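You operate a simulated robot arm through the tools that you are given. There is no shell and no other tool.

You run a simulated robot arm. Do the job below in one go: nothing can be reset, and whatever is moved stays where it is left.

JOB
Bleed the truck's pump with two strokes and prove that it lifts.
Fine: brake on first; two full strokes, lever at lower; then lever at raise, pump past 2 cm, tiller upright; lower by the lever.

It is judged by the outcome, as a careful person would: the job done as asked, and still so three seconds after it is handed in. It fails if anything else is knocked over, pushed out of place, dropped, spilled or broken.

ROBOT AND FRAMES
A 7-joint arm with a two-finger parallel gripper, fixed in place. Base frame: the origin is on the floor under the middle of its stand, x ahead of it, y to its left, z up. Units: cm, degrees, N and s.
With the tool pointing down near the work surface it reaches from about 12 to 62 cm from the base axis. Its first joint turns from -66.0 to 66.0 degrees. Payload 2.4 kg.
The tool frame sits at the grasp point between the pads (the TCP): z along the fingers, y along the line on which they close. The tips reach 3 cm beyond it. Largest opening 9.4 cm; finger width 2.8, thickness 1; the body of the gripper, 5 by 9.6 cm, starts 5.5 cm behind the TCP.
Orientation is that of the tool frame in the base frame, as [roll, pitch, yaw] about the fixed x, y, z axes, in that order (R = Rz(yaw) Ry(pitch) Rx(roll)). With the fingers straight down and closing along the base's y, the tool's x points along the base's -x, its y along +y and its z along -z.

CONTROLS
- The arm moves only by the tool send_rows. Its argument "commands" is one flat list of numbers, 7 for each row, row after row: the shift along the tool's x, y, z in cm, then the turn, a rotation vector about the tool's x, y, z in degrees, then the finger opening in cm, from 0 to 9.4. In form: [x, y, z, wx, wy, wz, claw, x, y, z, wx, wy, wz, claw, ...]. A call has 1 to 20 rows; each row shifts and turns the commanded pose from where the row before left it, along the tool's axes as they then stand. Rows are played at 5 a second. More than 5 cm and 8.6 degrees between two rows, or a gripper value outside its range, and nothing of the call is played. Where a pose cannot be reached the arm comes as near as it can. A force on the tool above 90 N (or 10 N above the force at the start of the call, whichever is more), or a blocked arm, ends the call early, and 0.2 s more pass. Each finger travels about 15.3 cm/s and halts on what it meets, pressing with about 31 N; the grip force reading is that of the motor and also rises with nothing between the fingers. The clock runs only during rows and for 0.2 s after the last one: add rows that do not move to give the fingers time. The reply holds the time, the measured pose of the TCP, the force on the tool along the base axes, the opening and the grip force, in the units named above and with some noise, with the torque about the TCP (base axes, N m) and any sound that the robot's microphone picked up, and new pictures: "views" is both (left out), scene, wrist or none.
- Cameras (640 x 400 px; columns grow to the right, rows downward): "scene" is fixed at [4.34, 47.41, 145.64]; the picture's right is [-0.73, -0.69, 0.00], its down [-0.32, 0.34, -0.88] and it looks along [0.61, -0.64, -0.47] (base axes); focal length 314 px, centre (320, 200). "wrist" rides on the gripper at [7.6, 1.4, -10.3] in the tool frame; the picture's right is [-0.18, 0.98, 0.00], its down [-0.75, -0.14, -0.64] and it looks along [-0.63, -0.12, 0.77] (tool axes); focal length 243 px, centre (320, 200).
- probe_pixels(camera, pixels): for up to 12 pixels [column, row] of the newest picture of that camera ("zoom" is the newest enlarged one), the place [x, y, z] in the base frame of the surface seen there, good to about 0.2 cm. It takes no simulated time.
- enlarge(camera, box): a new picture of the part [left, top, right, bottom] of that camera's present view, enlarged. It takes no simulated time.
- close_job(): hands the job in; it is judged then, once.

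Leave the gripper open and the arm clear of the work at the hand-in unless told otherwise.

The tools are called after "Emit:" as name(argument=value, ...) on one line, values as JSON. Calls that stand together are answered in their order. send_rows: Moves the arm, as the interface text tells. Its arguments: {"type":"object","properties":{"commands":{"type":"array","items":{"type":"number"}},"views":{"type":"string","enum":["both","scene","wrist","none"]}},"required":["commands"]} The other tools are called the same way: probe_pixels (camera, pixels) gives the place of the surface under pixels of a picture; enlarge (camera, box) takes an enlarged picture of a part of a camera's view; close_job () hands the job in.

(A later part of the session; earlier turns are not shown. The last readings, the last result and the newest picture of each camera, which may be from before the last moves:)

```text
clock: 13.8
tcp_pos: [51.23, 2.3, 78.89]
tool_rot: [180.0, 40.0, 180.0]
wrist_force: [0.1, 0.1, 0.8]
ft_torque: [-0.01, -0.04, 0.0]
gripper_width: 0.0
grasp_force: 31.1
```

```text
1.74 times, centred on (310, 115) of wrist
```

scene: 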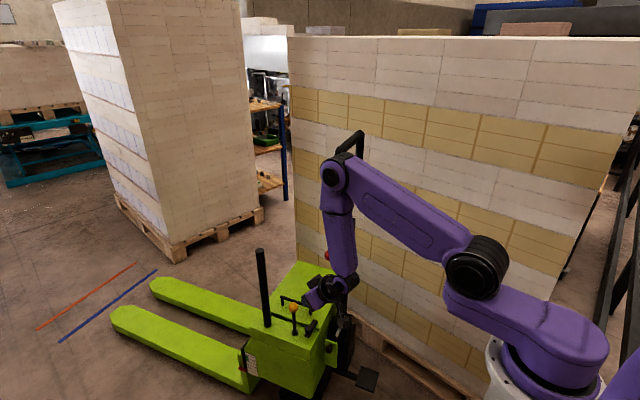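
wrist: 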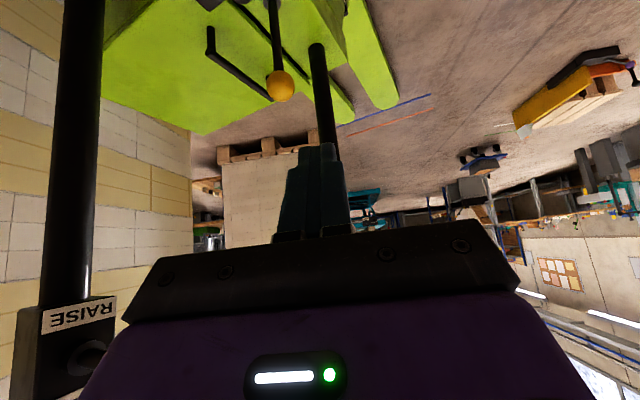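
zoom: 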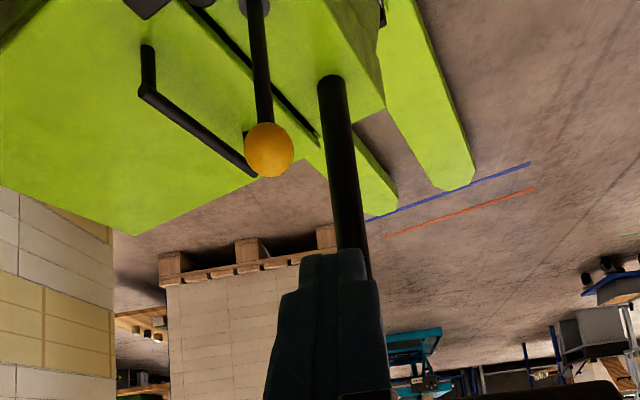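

The brake lever is upright at its stop and stays there. Next is the red lever: the knob centre is at about (52.6, -8.1, 88.2), leaning about 16° down, which points at RAISE. LOWER is up. I'll back off, level the tool to point along +x with closed fingers, and come to a spot in front of and below the red knob.

Emit:
send_rows(commands=[1.23, 0, -3.2, 0, 0, 0, 0, 1.23, 0, -3.2, 0, 0, 0, 0, 1.23, 0, -3.2, 0, 0, 0, 0, 0, 0, 0, 0, -8.4, 0, 0, 0, 0, 0, 0, -8.4, 0, 0, 0, 0, 0, 0, -8.4, 0, 0, 0, 0, 0, 0, -8.4, 0, 0, 0, 0, 0, 0, -8.4, 0, 0, 0, 0, 0, 0, -8, 0, 0, 0, -3.4, 0, 0, 0, 0, 0, 0, -3.4, 0, 0, 0, 0, 0, 0, -3.4, 0, 0, 0, 0, 0])

Emit:
enlarge(camera="wrist", box=[180, 0, 440, 230])

Emit:
enlarge(camera="scene", box=[300, 180, 420, 300])

```text
clock: 16.4
tcp_pos: [44.55, -6.78, 83.07]
tool_rot: [5.2, 90.0, 5.0]
wrist_force: [0.8, -0.3, 0.5]
ft_torque: [-0.02, 0.01, -0.03]
gripper_width: 0.0
grasp_force: 31.0
out of reach, approached as far as the arm can: row 11, 12
```

scene: 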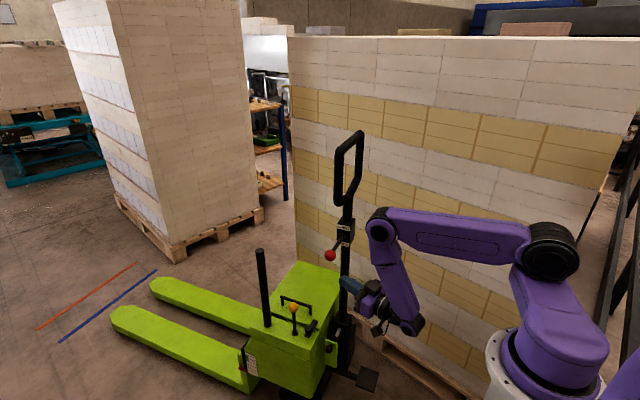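
wrist: 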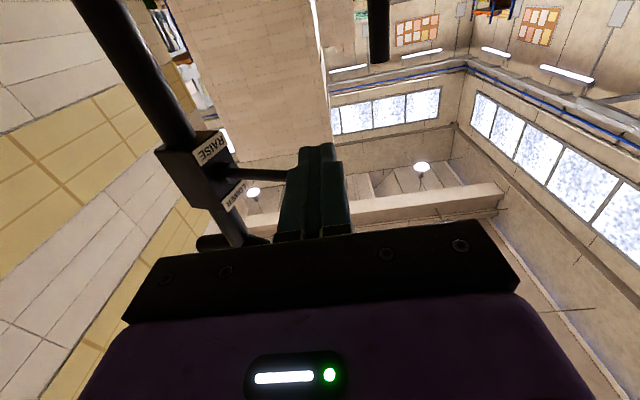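

```text
1.74 times, centred on (310, 115) of wrist
```

zoom: 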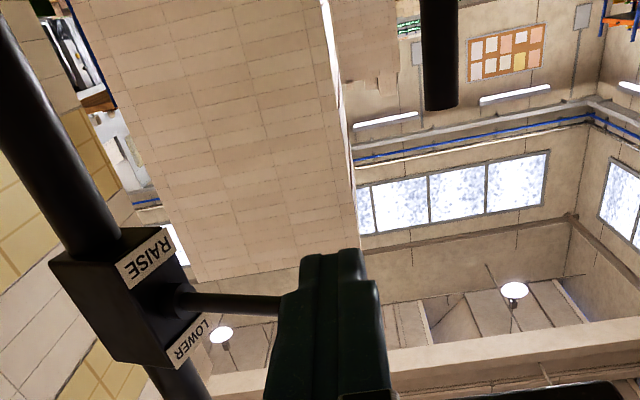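

```text
3.33 times, centred on (360, 240) of scene
```

zoom: 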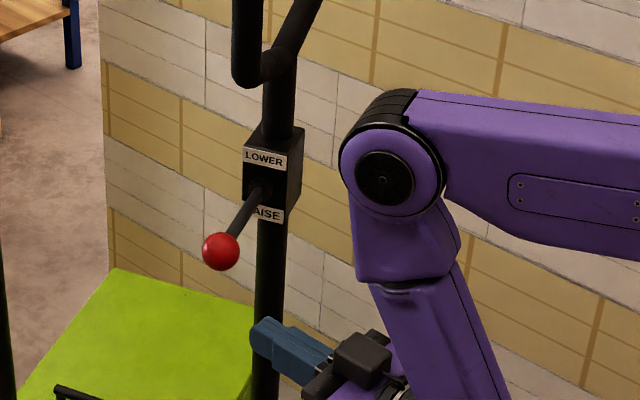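

The tool is level and the arm was slightly out of reach at the folded pose; it sits at (44.6, -6.8, 83.1). I'll advance 5 cm in +x and re-read the pose.

Emit:
send_rows(commands=[0, 0, 2.5, 0, 0, 0, 0, 0, 0, 2.5, 0, 0, 0, 0, 0, 0, 0, 0, 0, 0, 0])

Emit:
enlarge(camera="wrist", box=[180, 0, 440, 230])

```text
clock: 17.2
tcp_pos: [49.42, -6.71, 83.48]
tool_rot: [-37.5, 89.9, -37.5]
wrist_force: [0.4, 0.5, -0.1]
ft_torque: [0.0, 0.04, 0.0]
gripper_width: 0.0
grasp_force: 31.0
```

scene: 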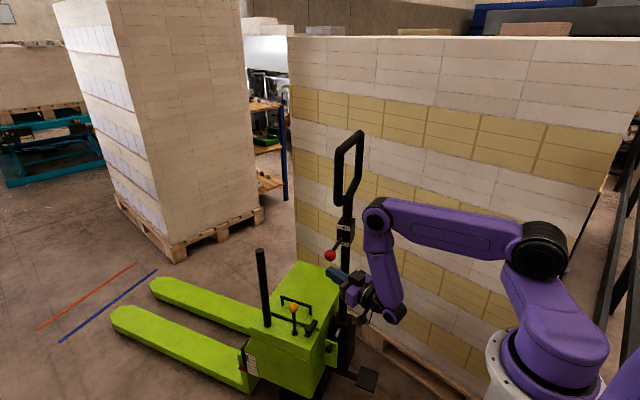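
wrist: 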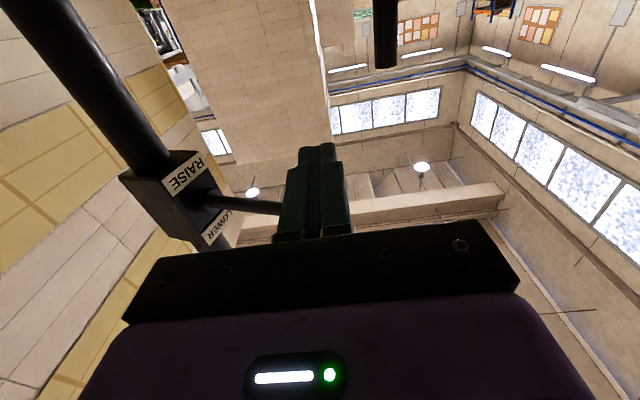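

```text
1.74 times, centred on (310, 115) of wrist
```

zoom: 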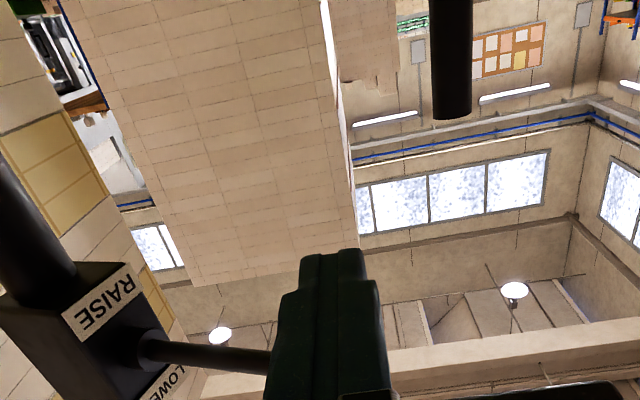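

I'm at (49.4, -6.7, 83.5). I'll move under the knob to (52.6, -8.1, 84.0), leaving about 1 cm gap below the ball, and check in the scene view.

Emit:
send_rows(commands=[-0.25, -0.7, 1.6, 0, 0, 0, 0, -0.25, -0.7, 1.6, 0, 0, 0, 0, 0, 0, 0, 0, 0, 0, 0])

Emit:
enlarge(camera="scene", box=[310, 220, 390, 300])

Emit:
probe_pixels(camera="scene", pixels=[[331, 255], [341, 237], [345, 230], [338, 271], [346, 274], [345, 240]])

```text
clock: 18.0
tcp_pos: [52.73, -8.13, 83.85]
tool_rot: [76.8, 89.9, 76.7]
wrist_force: [-0.9, -0.1, -0.5]
ft_torque: [0.0, 0.01, 0.0]
gripper_width: 0.0
grasp_force: 31.2
```

scene: 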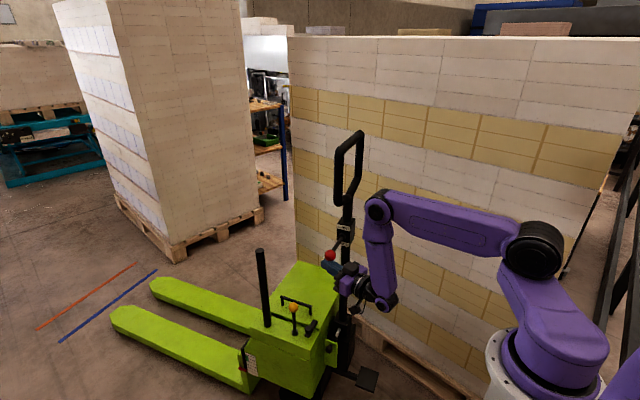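
wrist: 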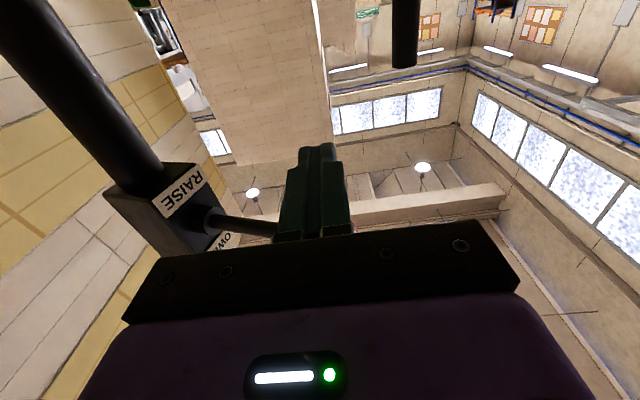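

```text
5.00 times, centred on (350, 260) of scene
```

zoom: 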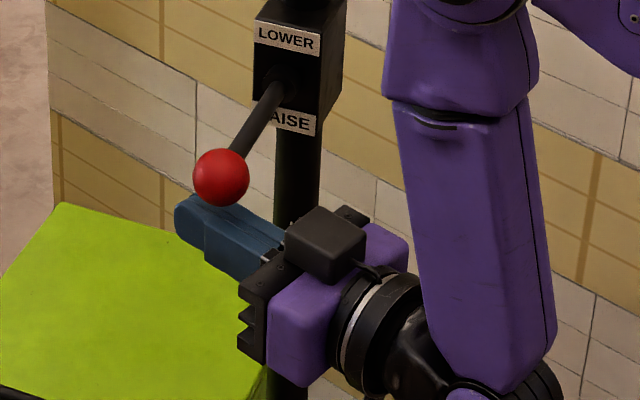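

```text
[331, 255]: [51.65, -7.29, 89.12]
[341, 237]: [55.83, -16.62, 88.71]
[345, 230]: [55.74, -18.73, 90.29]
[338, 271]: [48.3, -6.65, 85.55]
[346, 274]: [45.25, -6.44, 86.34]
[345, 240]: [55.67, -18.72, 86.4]
```

The fingers are just below the red ball. There's also a dark block on top of the gripper at scene (351,268); I'll check its place before raising, so it doesn't touch the lever.

Emit:
probe_pixels(camera="scene", pixels=[[351, 266], [345, 264], [357, 272], [352, 280], [338, 285], [335, 265]])

Emit:
enlarge(camera="scene", box=[320, 240, 390, 320])

```text
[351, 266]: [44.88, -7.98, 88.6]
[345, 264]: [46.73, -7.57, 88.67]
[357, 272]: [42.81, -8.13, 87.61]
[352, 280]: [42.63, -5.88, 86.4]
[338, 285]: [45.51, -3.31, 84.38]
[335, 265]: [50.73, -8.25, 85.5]
```

```text
5.00 times, centred on (355, 280) of scene
```

zoom: 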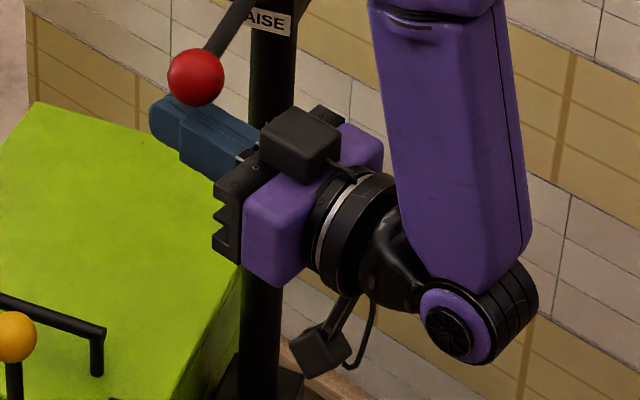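

The block is behind at x 43–47 and won't meet the lever (x ≥ 51). I'll raise the fingers 3 cm in small steps and read the force.

Emit:
send_rows(commands=[-1, 0, 0, 0, 0, 0, 0, -1, 0, 0, 0, 0, 0, 0, -1, 0, 0, 0, 0, 0, 0])

Emit:
enlarge(camera="scene", box=[310, 210, 390, 290])

Emit:
probe_pixels(camera="scene", pixels=[[331, 255], [331, 250], [331, 246], [341, 237]])

```text
clock: 18.8
tcp_pos: [52.69, -8.05, 86.97]
tool_rot: [-46.1, 90.0, -46.1]
wrist_force: [0.5, -0.3, -1.9]
ft_torque: [0.0, 0.01, -0.02]
gripper_width: 0.0
grasp_force: 31.5
```

scene: 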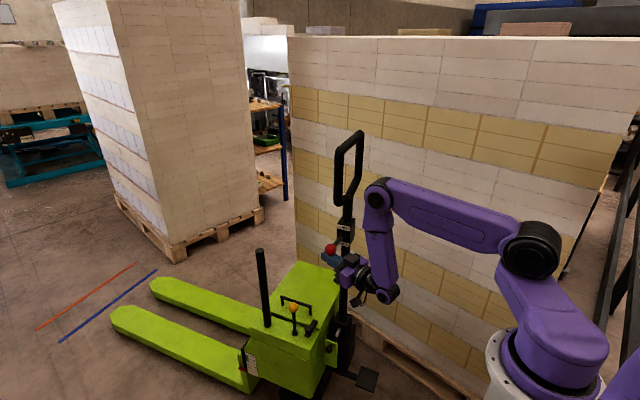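
wrist: 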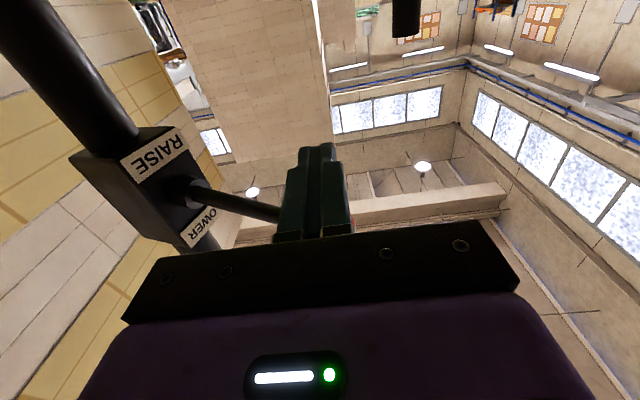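

```text
5.00 times, centred on (350, 250) of scene
```

zoom: 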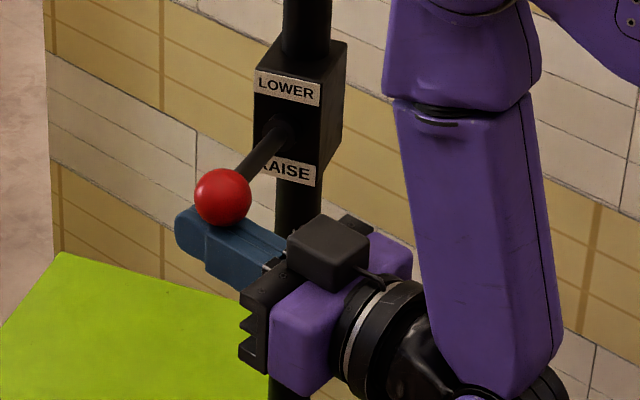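

```text
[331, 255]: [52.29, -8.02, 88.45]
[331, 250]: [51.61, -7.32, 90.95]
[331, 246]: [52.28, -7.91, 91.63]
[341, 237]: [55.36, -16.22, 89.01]
```

The lever lifts easily (about 2 N) and is now near level. I'll raise 3 cm more towards LOWER.

Emit:
send_rows(commands=[-1, 0, 0, 0, 0, 0, 0, -1, 0, 0, 0, 0, 0, 0, -0.7, 0, 0, 0, 0, 0, 0])

Emit:
enlarge(camera="scene", box=[310, 210, 390, 290])

Emit:
probe_pixels(camera="scene", pixels=[[331, 250], [331, 246], [331, 241], [341, 237]])

```text
clock: 19.6
tcp_pos: [52.74, -8.05, 89.35]
tool_rot: [-179.3, 89.9, -179.3]
wrist_force: [-0.6, -0.1, -5.4]
ft_torque: [0.09, 0.04, -0.01]
gripper_width: 0.0
grasp_force: 30.9
```

scene: 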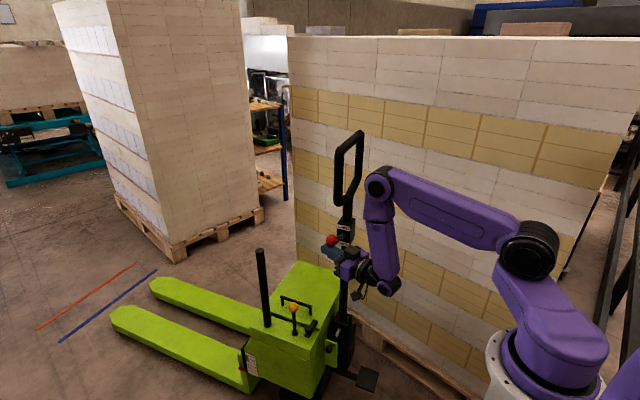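
wrist: 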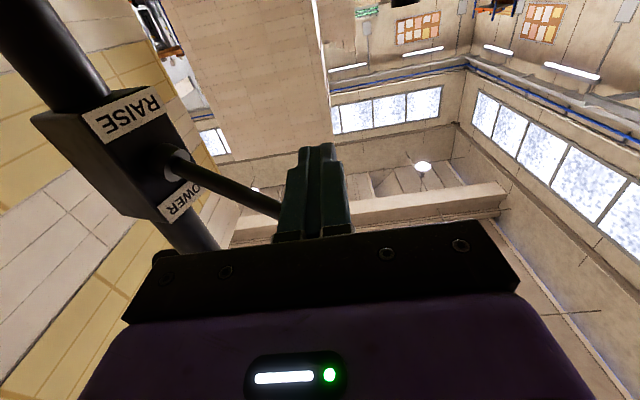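

```text
5.00 times, centred on (350, 250) of scene
```

zoom: 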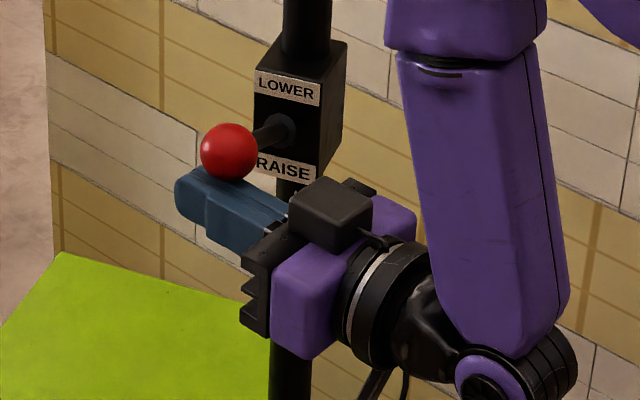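

```text
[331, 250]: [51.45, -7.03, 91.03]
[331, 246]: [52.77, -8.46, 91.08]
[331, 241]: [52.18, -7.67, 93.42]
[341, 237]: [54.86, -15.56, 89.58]
```

The ball is now at z≈92.4 with the lever about 14° above level. I'll push up a little more to find the LOWER stop, watching the force.

Emit:
send_rows(commands=[-0.6, 0, 0, 0, 0, 0, 0, -0.6, 0, 0, 0, 0, 0, 0])

Emit:
enlarge(camera="scene", box=[310, 210, 390, 290])

```text
clock: 20.2
tcp_pos: [52.58, -8.09, 89.62]
tool_rot: [-179.9, 87.5, 179.8]
wrist_force: [3.0, -5.4, -64.7]
ft_torque: [0.7, 0.13, 0.03]
gripper_width: 0.0
grasp_force: 31.0
```

scene: 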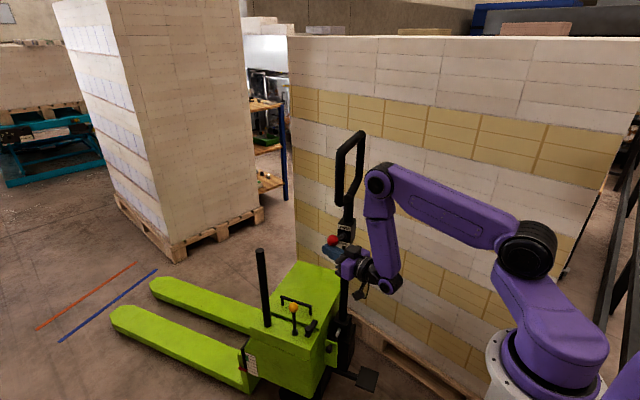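
wrist: 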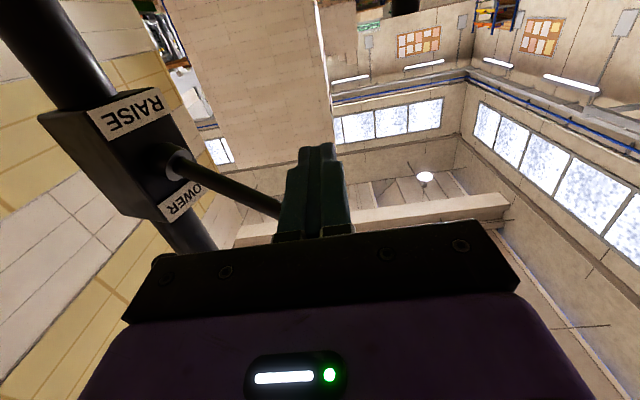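

```text
5.00 times, centred on (350, 250) of scene
```

zoom: 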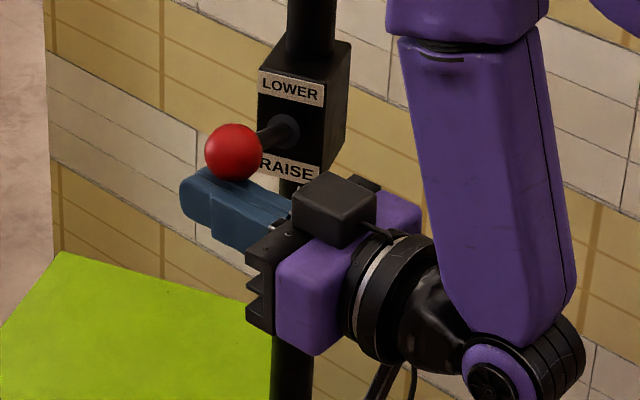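

A firm stop at 65 N: the lever is fully at LOWER. I'll drop the fingers 2.5 cm at once and check the lever stays up.

Emit:
send_rows(commands=[1.5, 0, 0, 0, 0, 0, 0, 1.5, 0, 0, 0, 0, 0, 0, 0.5, 0, -2, 0, 0, 0, 0, 0, 0, -4, 0, 0, 0, 0])

Emit:
enlarge(camera="scene", box=[310, 120, 400, 290])

Emit:
probe_pixels(camera="scene", pixels=[[331, 241], [345, 230], [341, 237], [338, 175], [349, 135], [360, 165], [347, 205], [344, 285], [353, 190], [345, 150]])

```text
clock: 21.2
tcp_pos: [46.74, -7.76, 87.38]
tool_rot: [-1.6, 89.9, -1.5]
wrist_force: [0.1, -0.4, 1.0]
ft_torque: [-0.02, 0.0, 0.04]
gripper_width: 0.01
grasp_force: 31.5
```

scene: 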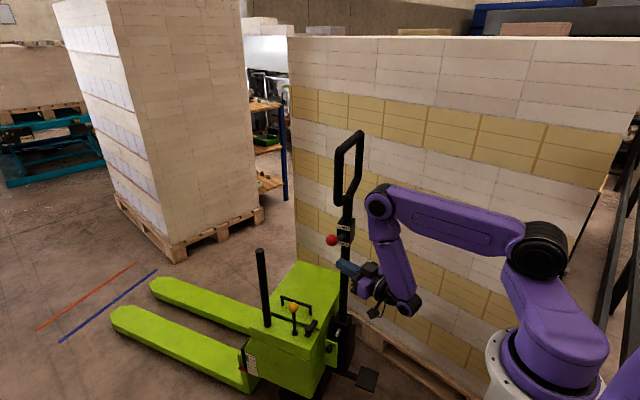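
wrist: 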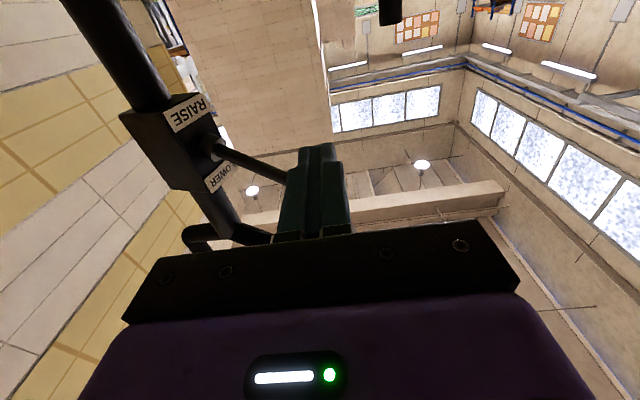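

```text
2.35 times, centred on (355, 205) of scene
```

zoom: 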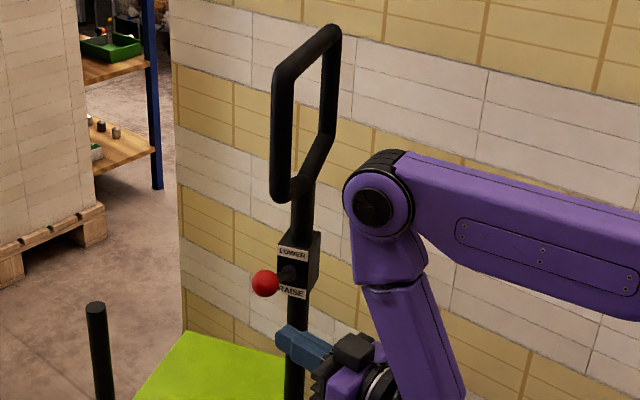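

```text
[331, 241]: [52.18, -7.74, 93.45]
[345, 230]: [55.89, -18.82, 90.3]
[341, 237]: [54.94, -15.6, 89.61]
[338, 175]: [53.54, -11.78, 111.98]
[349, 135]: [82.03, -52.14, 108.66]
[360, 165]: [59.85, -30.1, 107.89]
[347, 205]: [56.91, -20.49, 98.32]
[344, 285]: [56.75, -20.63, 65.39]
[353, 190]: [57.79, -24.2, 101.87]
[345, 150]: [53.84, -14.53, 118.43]
```

The lever holds at LOWER (ball about z 92.4). Now the tiller: the column centre is at about (57.5, -21.9), its axle at z≈44, and it should swing towards the robot along (-0.95, -0.32). I plan to straddle the column at z≈78 from the left with the fingers closing along the swing direction. First I'll lower, step left and turn the tool to point along the truck's cross axis.

Emit:
send_rows(commands=[3.1, 3.3, 0, 0, 0, 0, 4, 3.1, 3.3, 0, 0, 0, 0, 9.4, 3.1, 3.3, 0, 0, 0, 0, 9.4, 0, 0, 0, 8.4, 0, 0, 9.4, 0, 0, 0, 8.4, 0, 0, 9.4, 0, 0, 0, 8.4, 0, 0, 9.4, 0, 0, 0, 8.4, 0, 0, 9.4, 0, 0, 0, 8.4, 0, 0, 9.4, 0, 0, 0, 8.4, 0, 0, 9.4, 0, 0, 0, 8.4, 0, 0, 9.4, 0, 0, 0, 8.4, 0, 0, 9.4, 0, 0, 0, 3.8, 0, 0, 9.4])

```text
clock: 23.8
tcp_pos: [46.78, 1.73, 77.92]
tool_rot: [170.9, 89.9, 99.8]
wrist_force: [0.3, -0.6, 0.4]
ft_torque: [-0.02, 0.01, 0.02]
gripper_width: 9.42
grasp_force: 0.0
```

scene: 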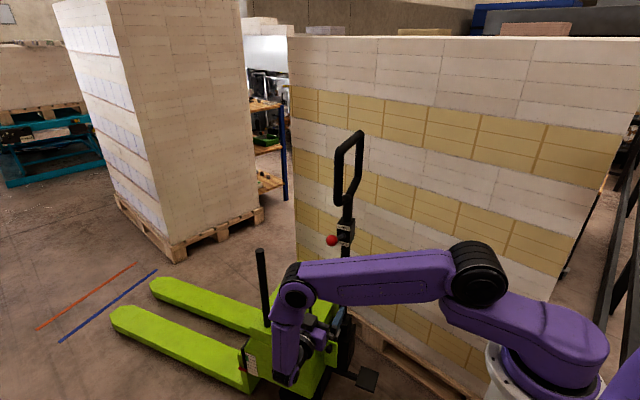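
wrist: 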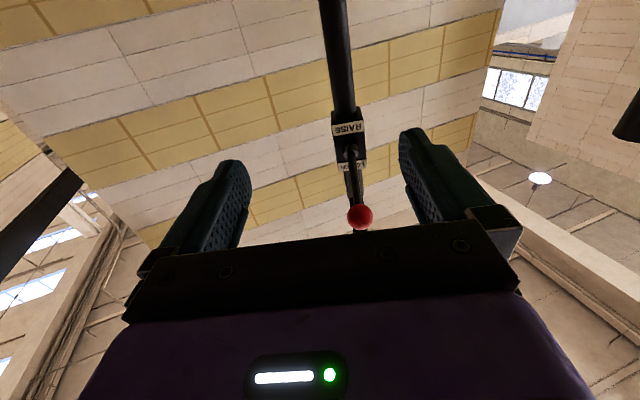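

Tool now points at the column (column top at wrist (340,60), centred after a 2.5 cm sideways shift). I'll shift 2.5 cm and advance 14 cm, staying short of the column and under the red lever.

Emit:
send_rows(commands=[0, 1.25, 3.5, 0, 0, 0, 9.4, 0, 1.25, 3.5, 0, 0, 0, 9.4, 0, 0, 3.5, 0, 0, 0, 9.4, 0, 0, 3.5, 0, 0, 0, 9.4, 0, 0, 0, 0, 0, 0, 9.4])

Emit:
enlarge(camera="scene", box=[240, 200, 400, 380])

Emit:
probe_pixels(camera="wrist", pixels=[[325, 20], [335, 60], [325, 100]])

```text
clock: 25.0
tcp_pos: [53.73, -10.57, 77.95]
tool_rot: [-93.8, 90.0, -164.8]
wrist_force: [0.5, 0.4, 0.6]
ft_torque: [0.0, 0.02, -0.01]
gripper_width: 9.42
grasp_force: 0.2
```

scene: 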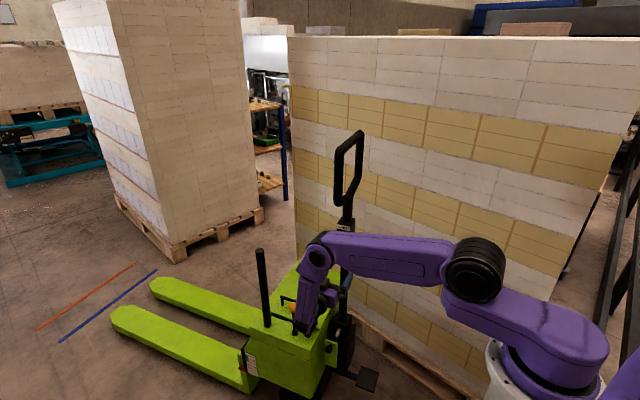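
wrist: 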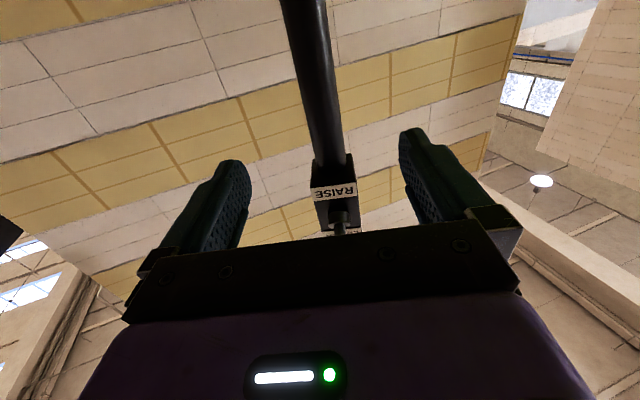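

```text
2.22 times, centred on (320, 290) of scene
```

zoom: 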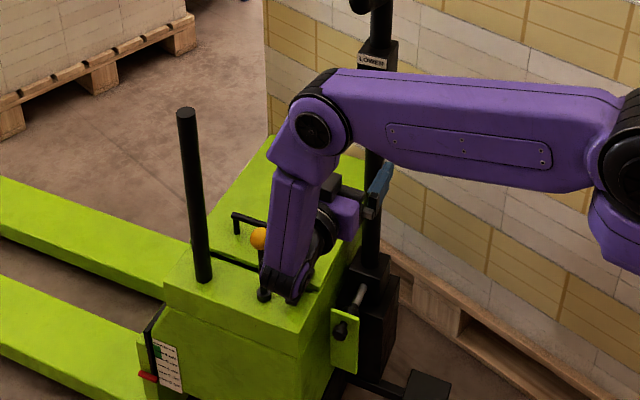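

```text
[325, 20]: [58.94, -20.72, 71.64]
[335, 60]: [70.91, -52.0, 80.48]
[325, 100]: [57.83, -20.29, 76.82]
```

The column sits about 0.6 cm to tool +y and 12 cm ahead, with the path clear. I'll advance 12 cm so the fingers straddle it, then narrow the opening to 5 cm (column about 3.1 cm).

Emit:
send_rows(commands=[0, 0.2, 4, 0, 0, 0, 9.4, 0, 0.2, 4, 0, 0, 0, 9.4, 0, 0.1, 4, 0, 0, 0, 9.4, 0, 0, 0, 0, 0, 0, 7, 0, 0, 0, 0, 0, 0, 5, 0, 0, 0, 0, 0, 0, 5])

Emit:
enlarge(camera="scene", box=[280, 190, 400, 340])

```text
clock: 26.4
tcp_pos: [57.74, -22.0, 78.3]
tool_rot: [-51.6, 90.0, -122.9]
wrist_force: [-0.4, -1.5, 0.4]
ft_torque: [-0.02, 0.01, -0.05]
gripper_width: 5.02
grasp_force: 0.1
```

scene: 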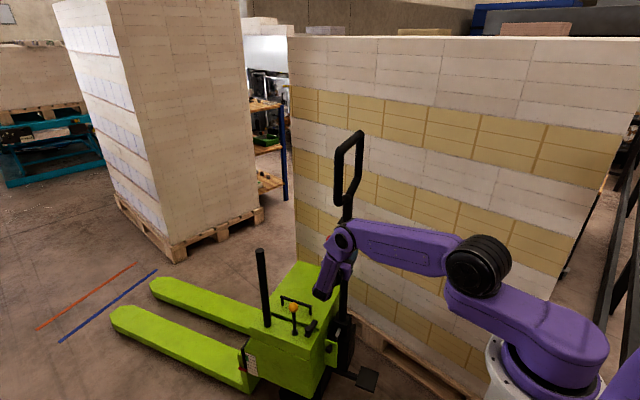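
wrist: 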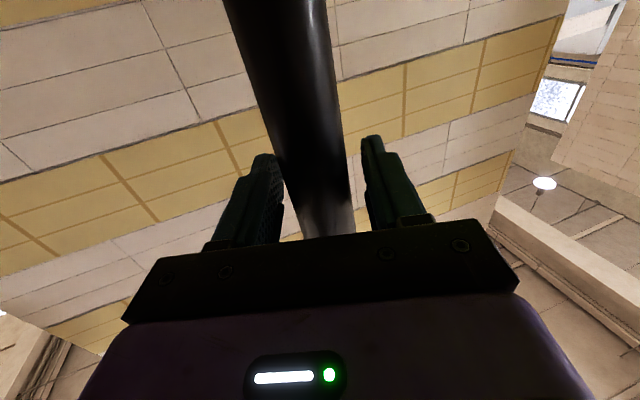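

```text
2.67 times, centred on (340, 265) of scene
```

zoom: 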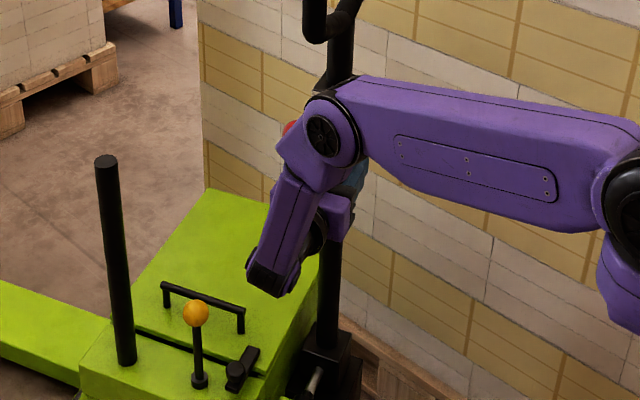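

The column is between the fingers. The elbow appears close to the red ball in the picture, so I'll probe the real distance.

Emit:
probe_pixels(camera="scene", pixels=[[340, 240], [329, 236], [328, 238], [330, 250], [345, 228], [322, 292], [350, 222], [337, 256]])

Emit:
enlarge(camera="scene", box=[315, 215, 365, 265])

```text
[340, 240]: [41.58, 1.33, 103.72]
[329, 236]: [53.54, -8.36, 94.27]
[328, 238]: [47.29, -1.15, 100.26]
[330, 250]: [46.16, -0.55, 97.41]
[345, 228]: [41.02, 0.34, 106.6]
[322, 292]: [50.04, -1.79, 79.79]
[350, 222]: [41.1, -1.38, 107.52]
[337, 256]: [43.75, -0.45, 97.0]
```

```text
8.00 times, centred on (340, 240) of scene
```

zoom: 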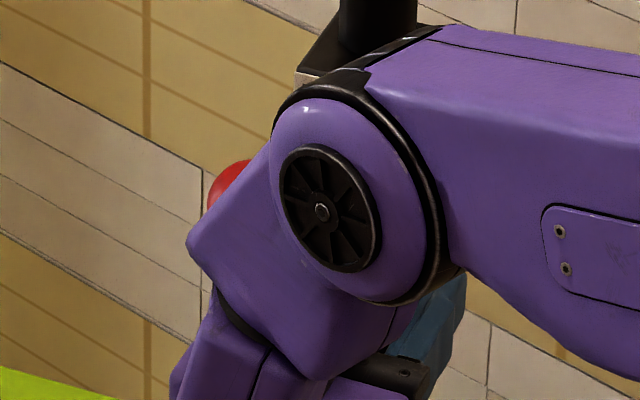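

The nearest part of the forearm (47, -1, 100) is about 6 cm from the ball, and the distance grows during the swing. I'll start the stroke slowly: two 4° steps towards the robot, rolling with the tiller, and read the force.

Emit:
send_rows(commands=[0.08, -2.39, 0, 0, 0, 4, 5, 0.08, -2.39, 0, 0, 0, 4, 5])

Emit:
enlarge(camera="scene", box=[280, 120, 440, 400])

```text
clock: 27.0
tcp_pos: [53.04, -23.67, 77.85]
tool_rot: [90.3, 82.0, 19.1]
wrist_force: [-0.3, -0.4, -0.4]
ft_torque: [-0.01, -0.02, 0.01]
gripper_width: 5.0
grasp_force: 0.0
```

scene: 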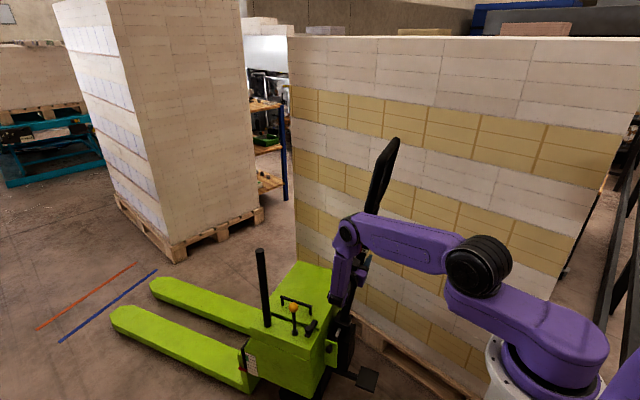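
wrist: 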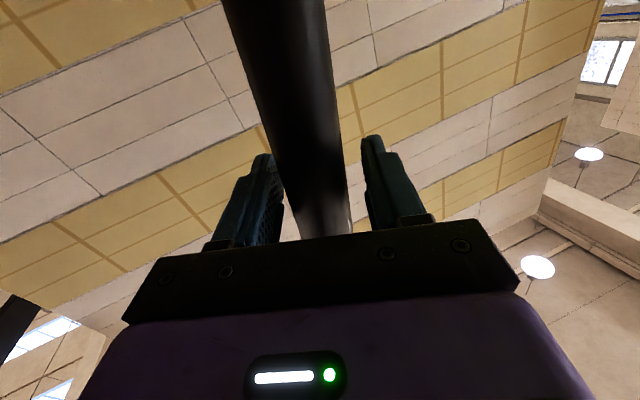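

```text
1.43 times, centred on (360, 260) of scene
```

zoom: 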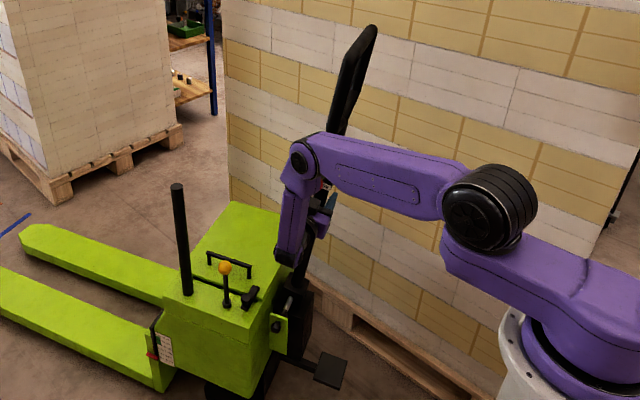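

The tiller follows easily (force about 0) and is now leaning about 10°, with the column still between the fingers. I'll continue 16° more.

Emit:
send_rows(commands=[0.08, -2.39, 0, 0, 0, 4, 5, 0.08, -2.39, 0, 0, 0, 4, 5, 0.08, -2.39, 0, 0, 0, 4, 5, 0.08, -2.39, 0, 0, 0, 4, 5])

Emit:
enlarge(camera="scene", box=[280, 120, 480, 400])

```text
clock: 28.0
tcp_pos: [44.36, -26.31, 74.91]
tool_rot: [90.3, 66.1, 19.2]
wrist_force: [-0.5, -1.0, -0.4]
ft_torque: [0.01, -0.02, 0.03]
gripper_width: 4.99
grasp_force: 0.1
```

scene: 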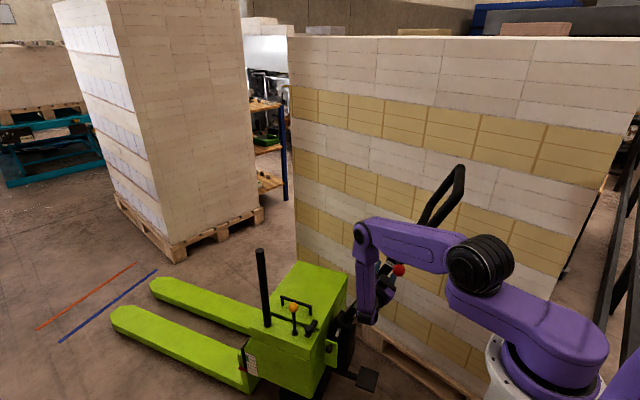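
wrist: 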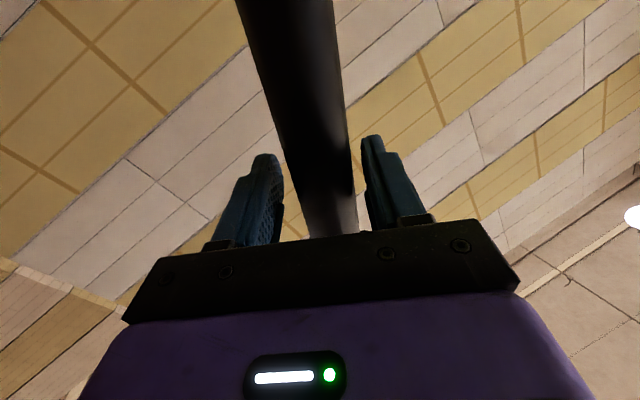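

```text
1.43 times, centred on (380, 260) of scene
```

zoom: 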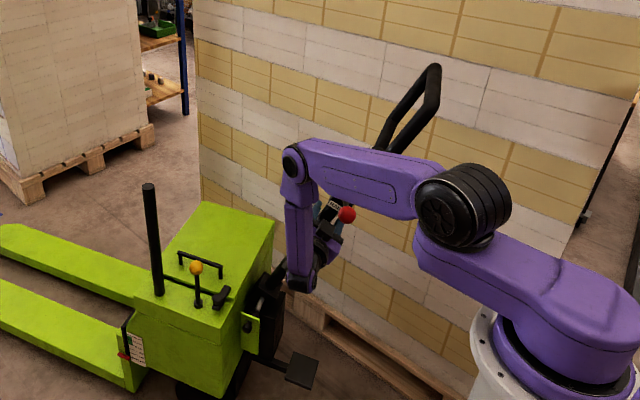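

Now about 25°, force still about 0. I'll check the spacing between the red ball (scene (399,270)) and the forearm and upper arm before going on.

Emit:
probe_pixels(camera="scene", pixels=[[399, 270], [388, 265], [380, 250], [366, 270], [368, 300], [384, 268], [430, 245], [455, 170], [362, 232], [380, 290], [395, 258], [440, 262]])

Emit:
enlarge(camera="scene", box=[345, 210, 445, 330])

```text
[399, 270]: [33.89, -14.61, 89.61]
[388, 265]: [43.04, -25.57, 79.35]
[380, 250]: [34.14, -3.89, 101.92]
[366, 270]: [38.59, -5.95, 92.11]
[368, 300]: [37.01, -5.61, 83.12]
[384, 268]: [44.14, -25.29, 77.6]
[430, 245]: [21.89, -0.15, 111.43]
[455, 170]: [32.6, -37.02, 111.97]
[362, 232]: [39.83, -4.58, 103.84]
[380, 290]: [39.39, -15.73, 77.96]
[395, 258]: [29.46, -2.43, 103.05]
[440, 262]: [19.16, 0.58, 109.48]
```

```text
3.33 times, centred on (395, 270) of scene
```

zoom: 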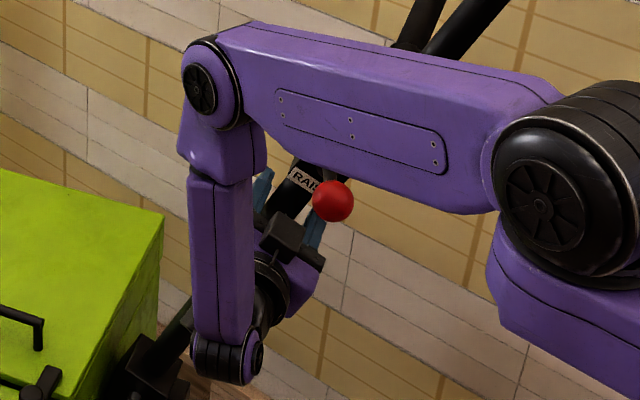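

The ball at (34.4, -15.3, 88.5) has already passed the forearm, with a small gap in y, and further swing opens it up. I'll back the tool off 0.8 cm along its axis for more margin and continue 16° more.

Emit:
send_rows(commands=[0.08, -2.39, -0.4, 0, 0, 4, 5, 0.08, -2.39, -0.4, 0, 0, 4, 5, 0.08, -2.39, 0, 0, 0, 4, 5, 0.08, -2.39, 0, 0, 0, 4, 5])

Emit:
enlarge(camera="scene", box=[300, 180, 500, 400])

Emit:
enlarge(camera="scene", box=[235, 320, 295, 390])

```text
clock: 29.0
tcp_pos: [40.39, -27.14, 71.69]
tool_rot: [85.0, 48.6, 19.9]
wrist_force: [26.5, 12.1, 29.2]
ft_torque: [-0.71, 0.08, -0.02]
gripper_width: 7.31
grasp_force: 20.4
stopped in row 4: the force on the tool passed its limit at 97 N (the readings are from after the stop); the commanded pose is now the measured one
```

scene: 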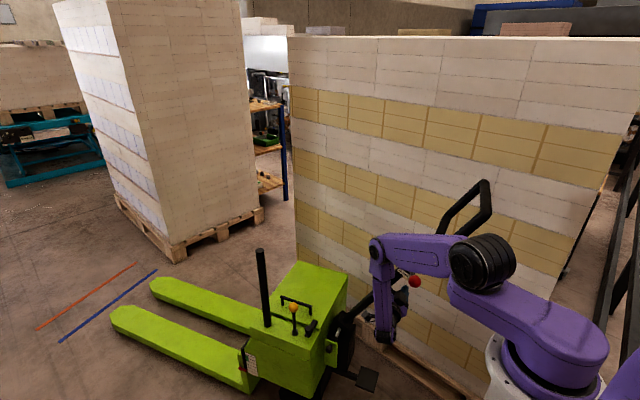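
wrist: 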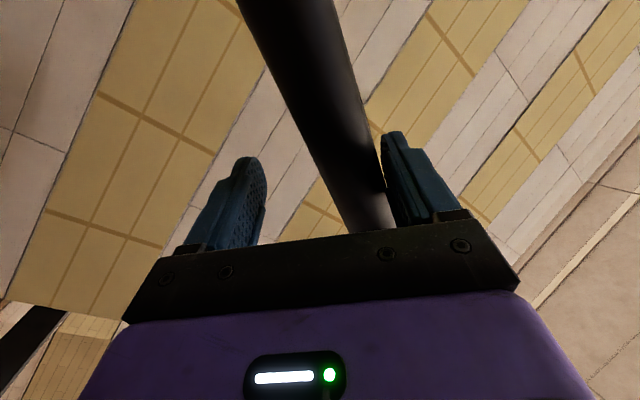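

```text
1.82 times, centred on (400, 290) of scene
```

zoom: 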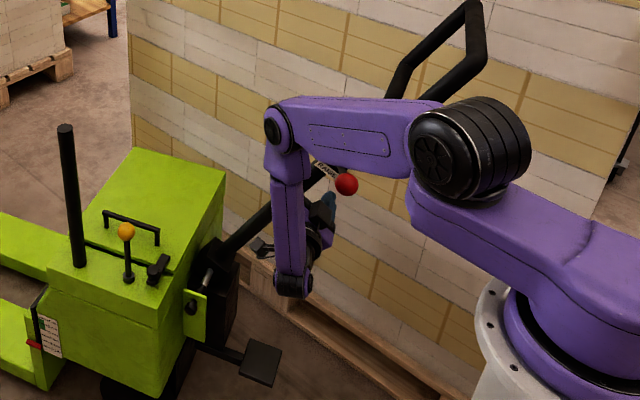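

```text
5.71 times, centred on (265, 355) of scene
```

zoom: 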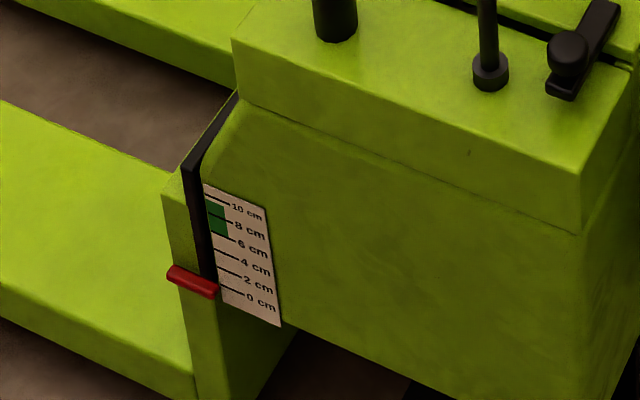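

The force limit tripped at 97 N with the column against the far finger. That's the end of the tiller's travel, or something touching, so I'll measure the tiller's true angle and check what it may touch.

Emit:
probe_pixels(camera="scene", pixels=[[483, 183], [442, 230], [490, 205], [414, 281], [403, 271], [365, 302], [350, 316], [395, 300], [470, 233], [382, 262], [384, 300], [460, 205]])

Emit:
enlarge(camera="scene", box=[360, 170, 510, 310])

Emit:
enlarge(camera="scene", box=[310, 280, 400, 400])

```text
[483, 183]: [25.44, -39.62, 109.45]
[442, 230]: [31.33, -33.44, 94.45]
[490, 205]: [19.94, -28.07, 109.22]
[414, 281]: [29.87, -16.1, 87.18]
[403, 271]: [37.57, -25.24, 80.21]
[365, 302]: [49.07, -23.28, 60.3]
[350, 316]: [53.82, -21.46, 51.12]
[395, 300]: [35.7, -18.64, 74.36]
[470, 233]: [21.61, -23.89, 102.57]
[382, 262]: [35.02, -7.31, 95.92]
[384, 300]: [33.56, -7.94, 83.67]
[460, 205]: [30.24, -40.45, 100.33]
```

```text
2.86 times, centred on (435, 240) of scene
```

zoom: 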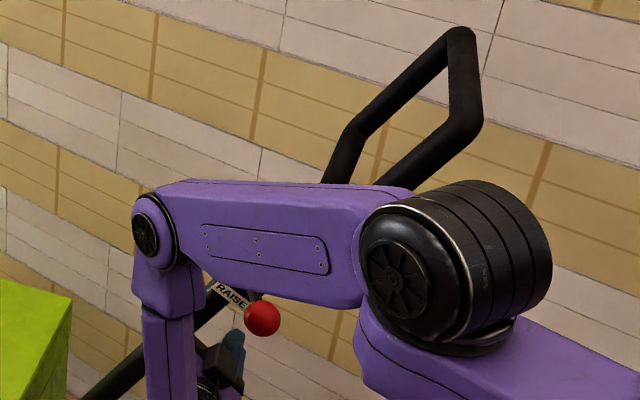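

```text
3.33 times, centred on (355, 340) of scene
```

zoom: 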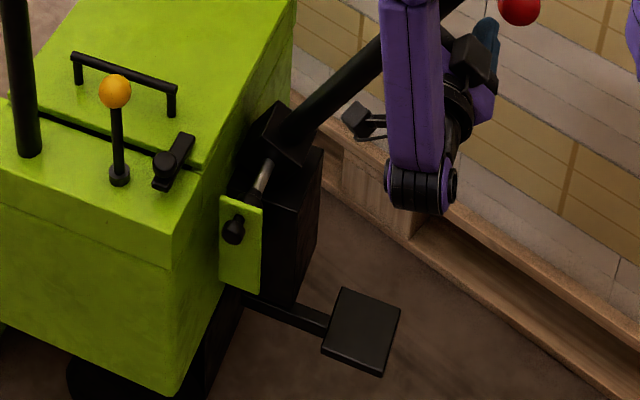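

The tiller's true lean is about 30° by the probed column points, nothing else is touching, and the force direction is straight along the finger face. So 30° is the tiller's end stop, the full down stroke, and the gauge pointer hasn't risen. I'll re-centre on the column with a 10° roll-back, then swing it back up.

Emit:
send_rows(commands=[-0.5, 0.95, 0, 0, 0, -5.5, 6, -0.5, 0.95, 0, 0, 0, -5.5, 5, 0, 0, 0, 0, 0, 0, 4.4])

```text
clock: 29.8
tcp_pos: [40.42, -26.83, 73.1]
tool_rot: [86.2, 60.1, 19.3]
wrist_force: [15.7, 8.4, 1.1]
ft_torque: [0.01, 0.0, 0.25]
gripper_width: 5.25
grasp_force: 7.4
```

scene: 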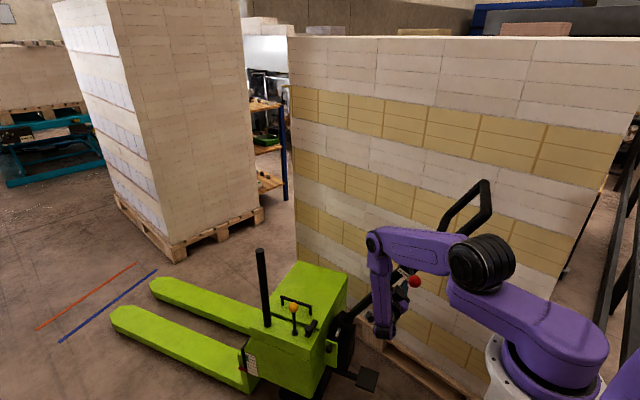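
wrist: 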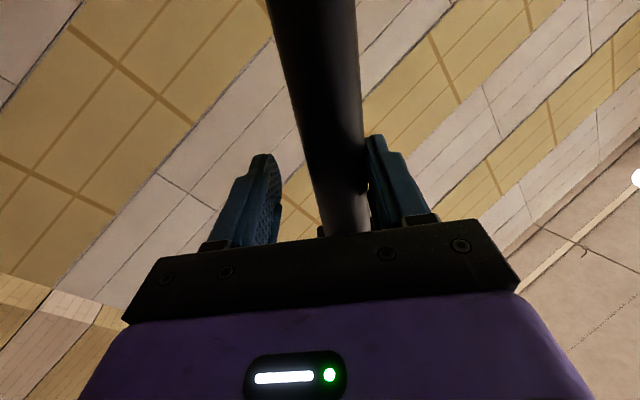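

Tool and column are parallel again, and the column rests on the far finger. I'll correct the small 4° skew, shift 1 cm to centre, and swing the tiller back up 16° as a first part.

Emit:
send_rows(commands=[0, 1.0, 0, 3.8, 0, 0, 4.6, 0.08, 2.39, 0, 0, 0, -4, 4.6, 0.08, 2.39, 0, 0, 0, -4, 4.6, 0.08, 2.39, 0, 0, 0, -4, 4.6, 0.08, 2.39, 0, 0, 0, -4, 4.6])

```text
clock: 31.0
tcp_pos: [49.58, -23.67, 77.46]
tool_rot: [88.8, 76.1, 18.2]
wrist_force: [0.1, -0.7, -0.5]
ft_torque: [-0.01, 0.03, -0.01]
gripper_width: 4.6
grasp_force: 0.1
```

scene: 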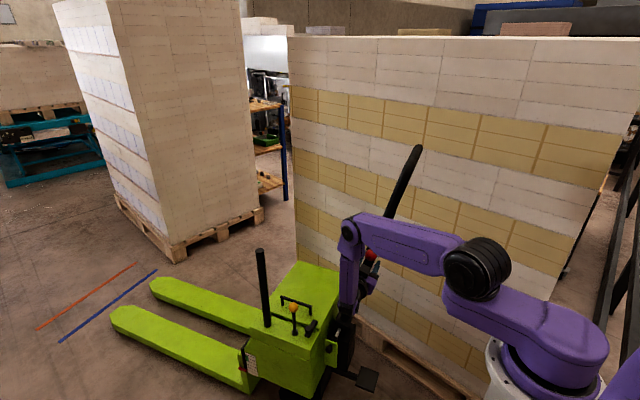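
wrist: 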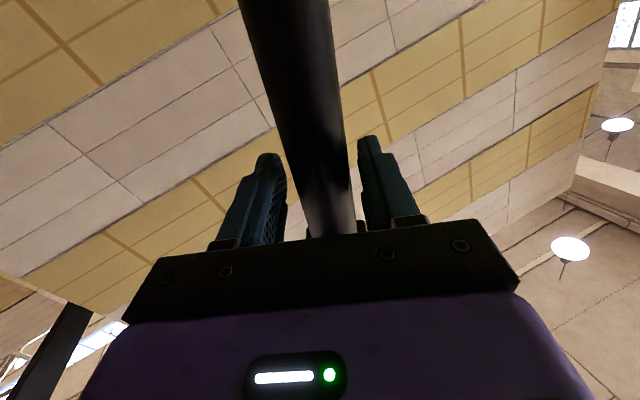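

The tiller follows back up and is now about 14°. I'll continue to upright in four steps.

Emit:
send_rows(commands=[0.08, 2.39, 0, 0, 0, -4, 4.6, 0.08, 2.39, 0, 0, 0, -4, 4.6, 0.08, 2.39, 0, 0, 0, -4, 4.6, 0.02, 1.2, 0, 0, 0, -2, 4.6])

Emit:
enlarge(camera="scene", box=[290, 110, 410, 330])

Emit:
probe_pixels(camera="scene", pixels=[[338, 175], [360, 165], [347, 205], [344, 285], [349, 150]])

```text
clock: 32.0
tcp_pos: [57.44, -21.03, 78.11]
tool_rot: [-45.1, 89.8, -116.0]
wrist_force: [-0.4, -0.3, 0.1]
ft_torque: [0.01, 0.01, 0.0]
gripper_width: 4.65
grasp_force: 0.8
```

scene: 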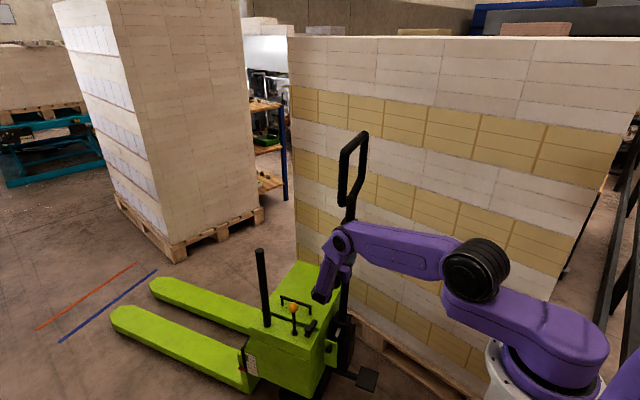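
wrist: 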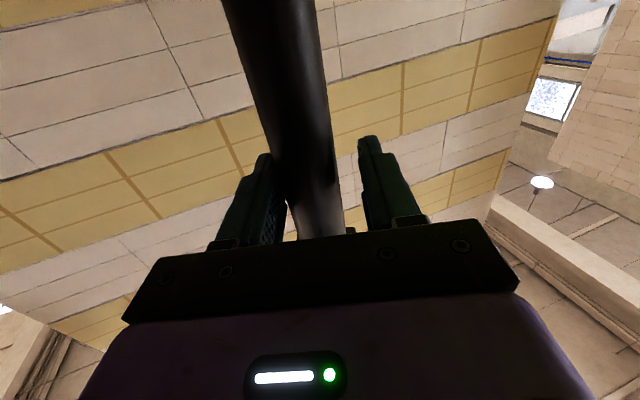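

```text
1.82 times, centred on (350, 220) of scene
```

zoom: 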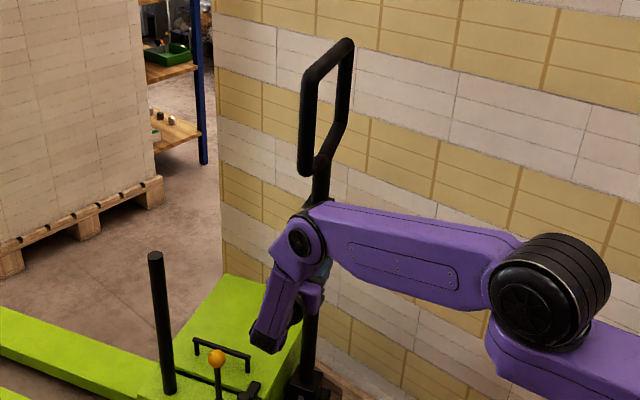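

```text
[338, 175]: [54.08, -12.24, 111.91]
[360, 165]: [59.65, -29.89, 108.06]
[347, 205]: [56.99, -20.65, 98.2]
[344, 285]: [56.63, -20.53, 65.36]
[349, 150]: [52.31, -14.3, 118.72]
```

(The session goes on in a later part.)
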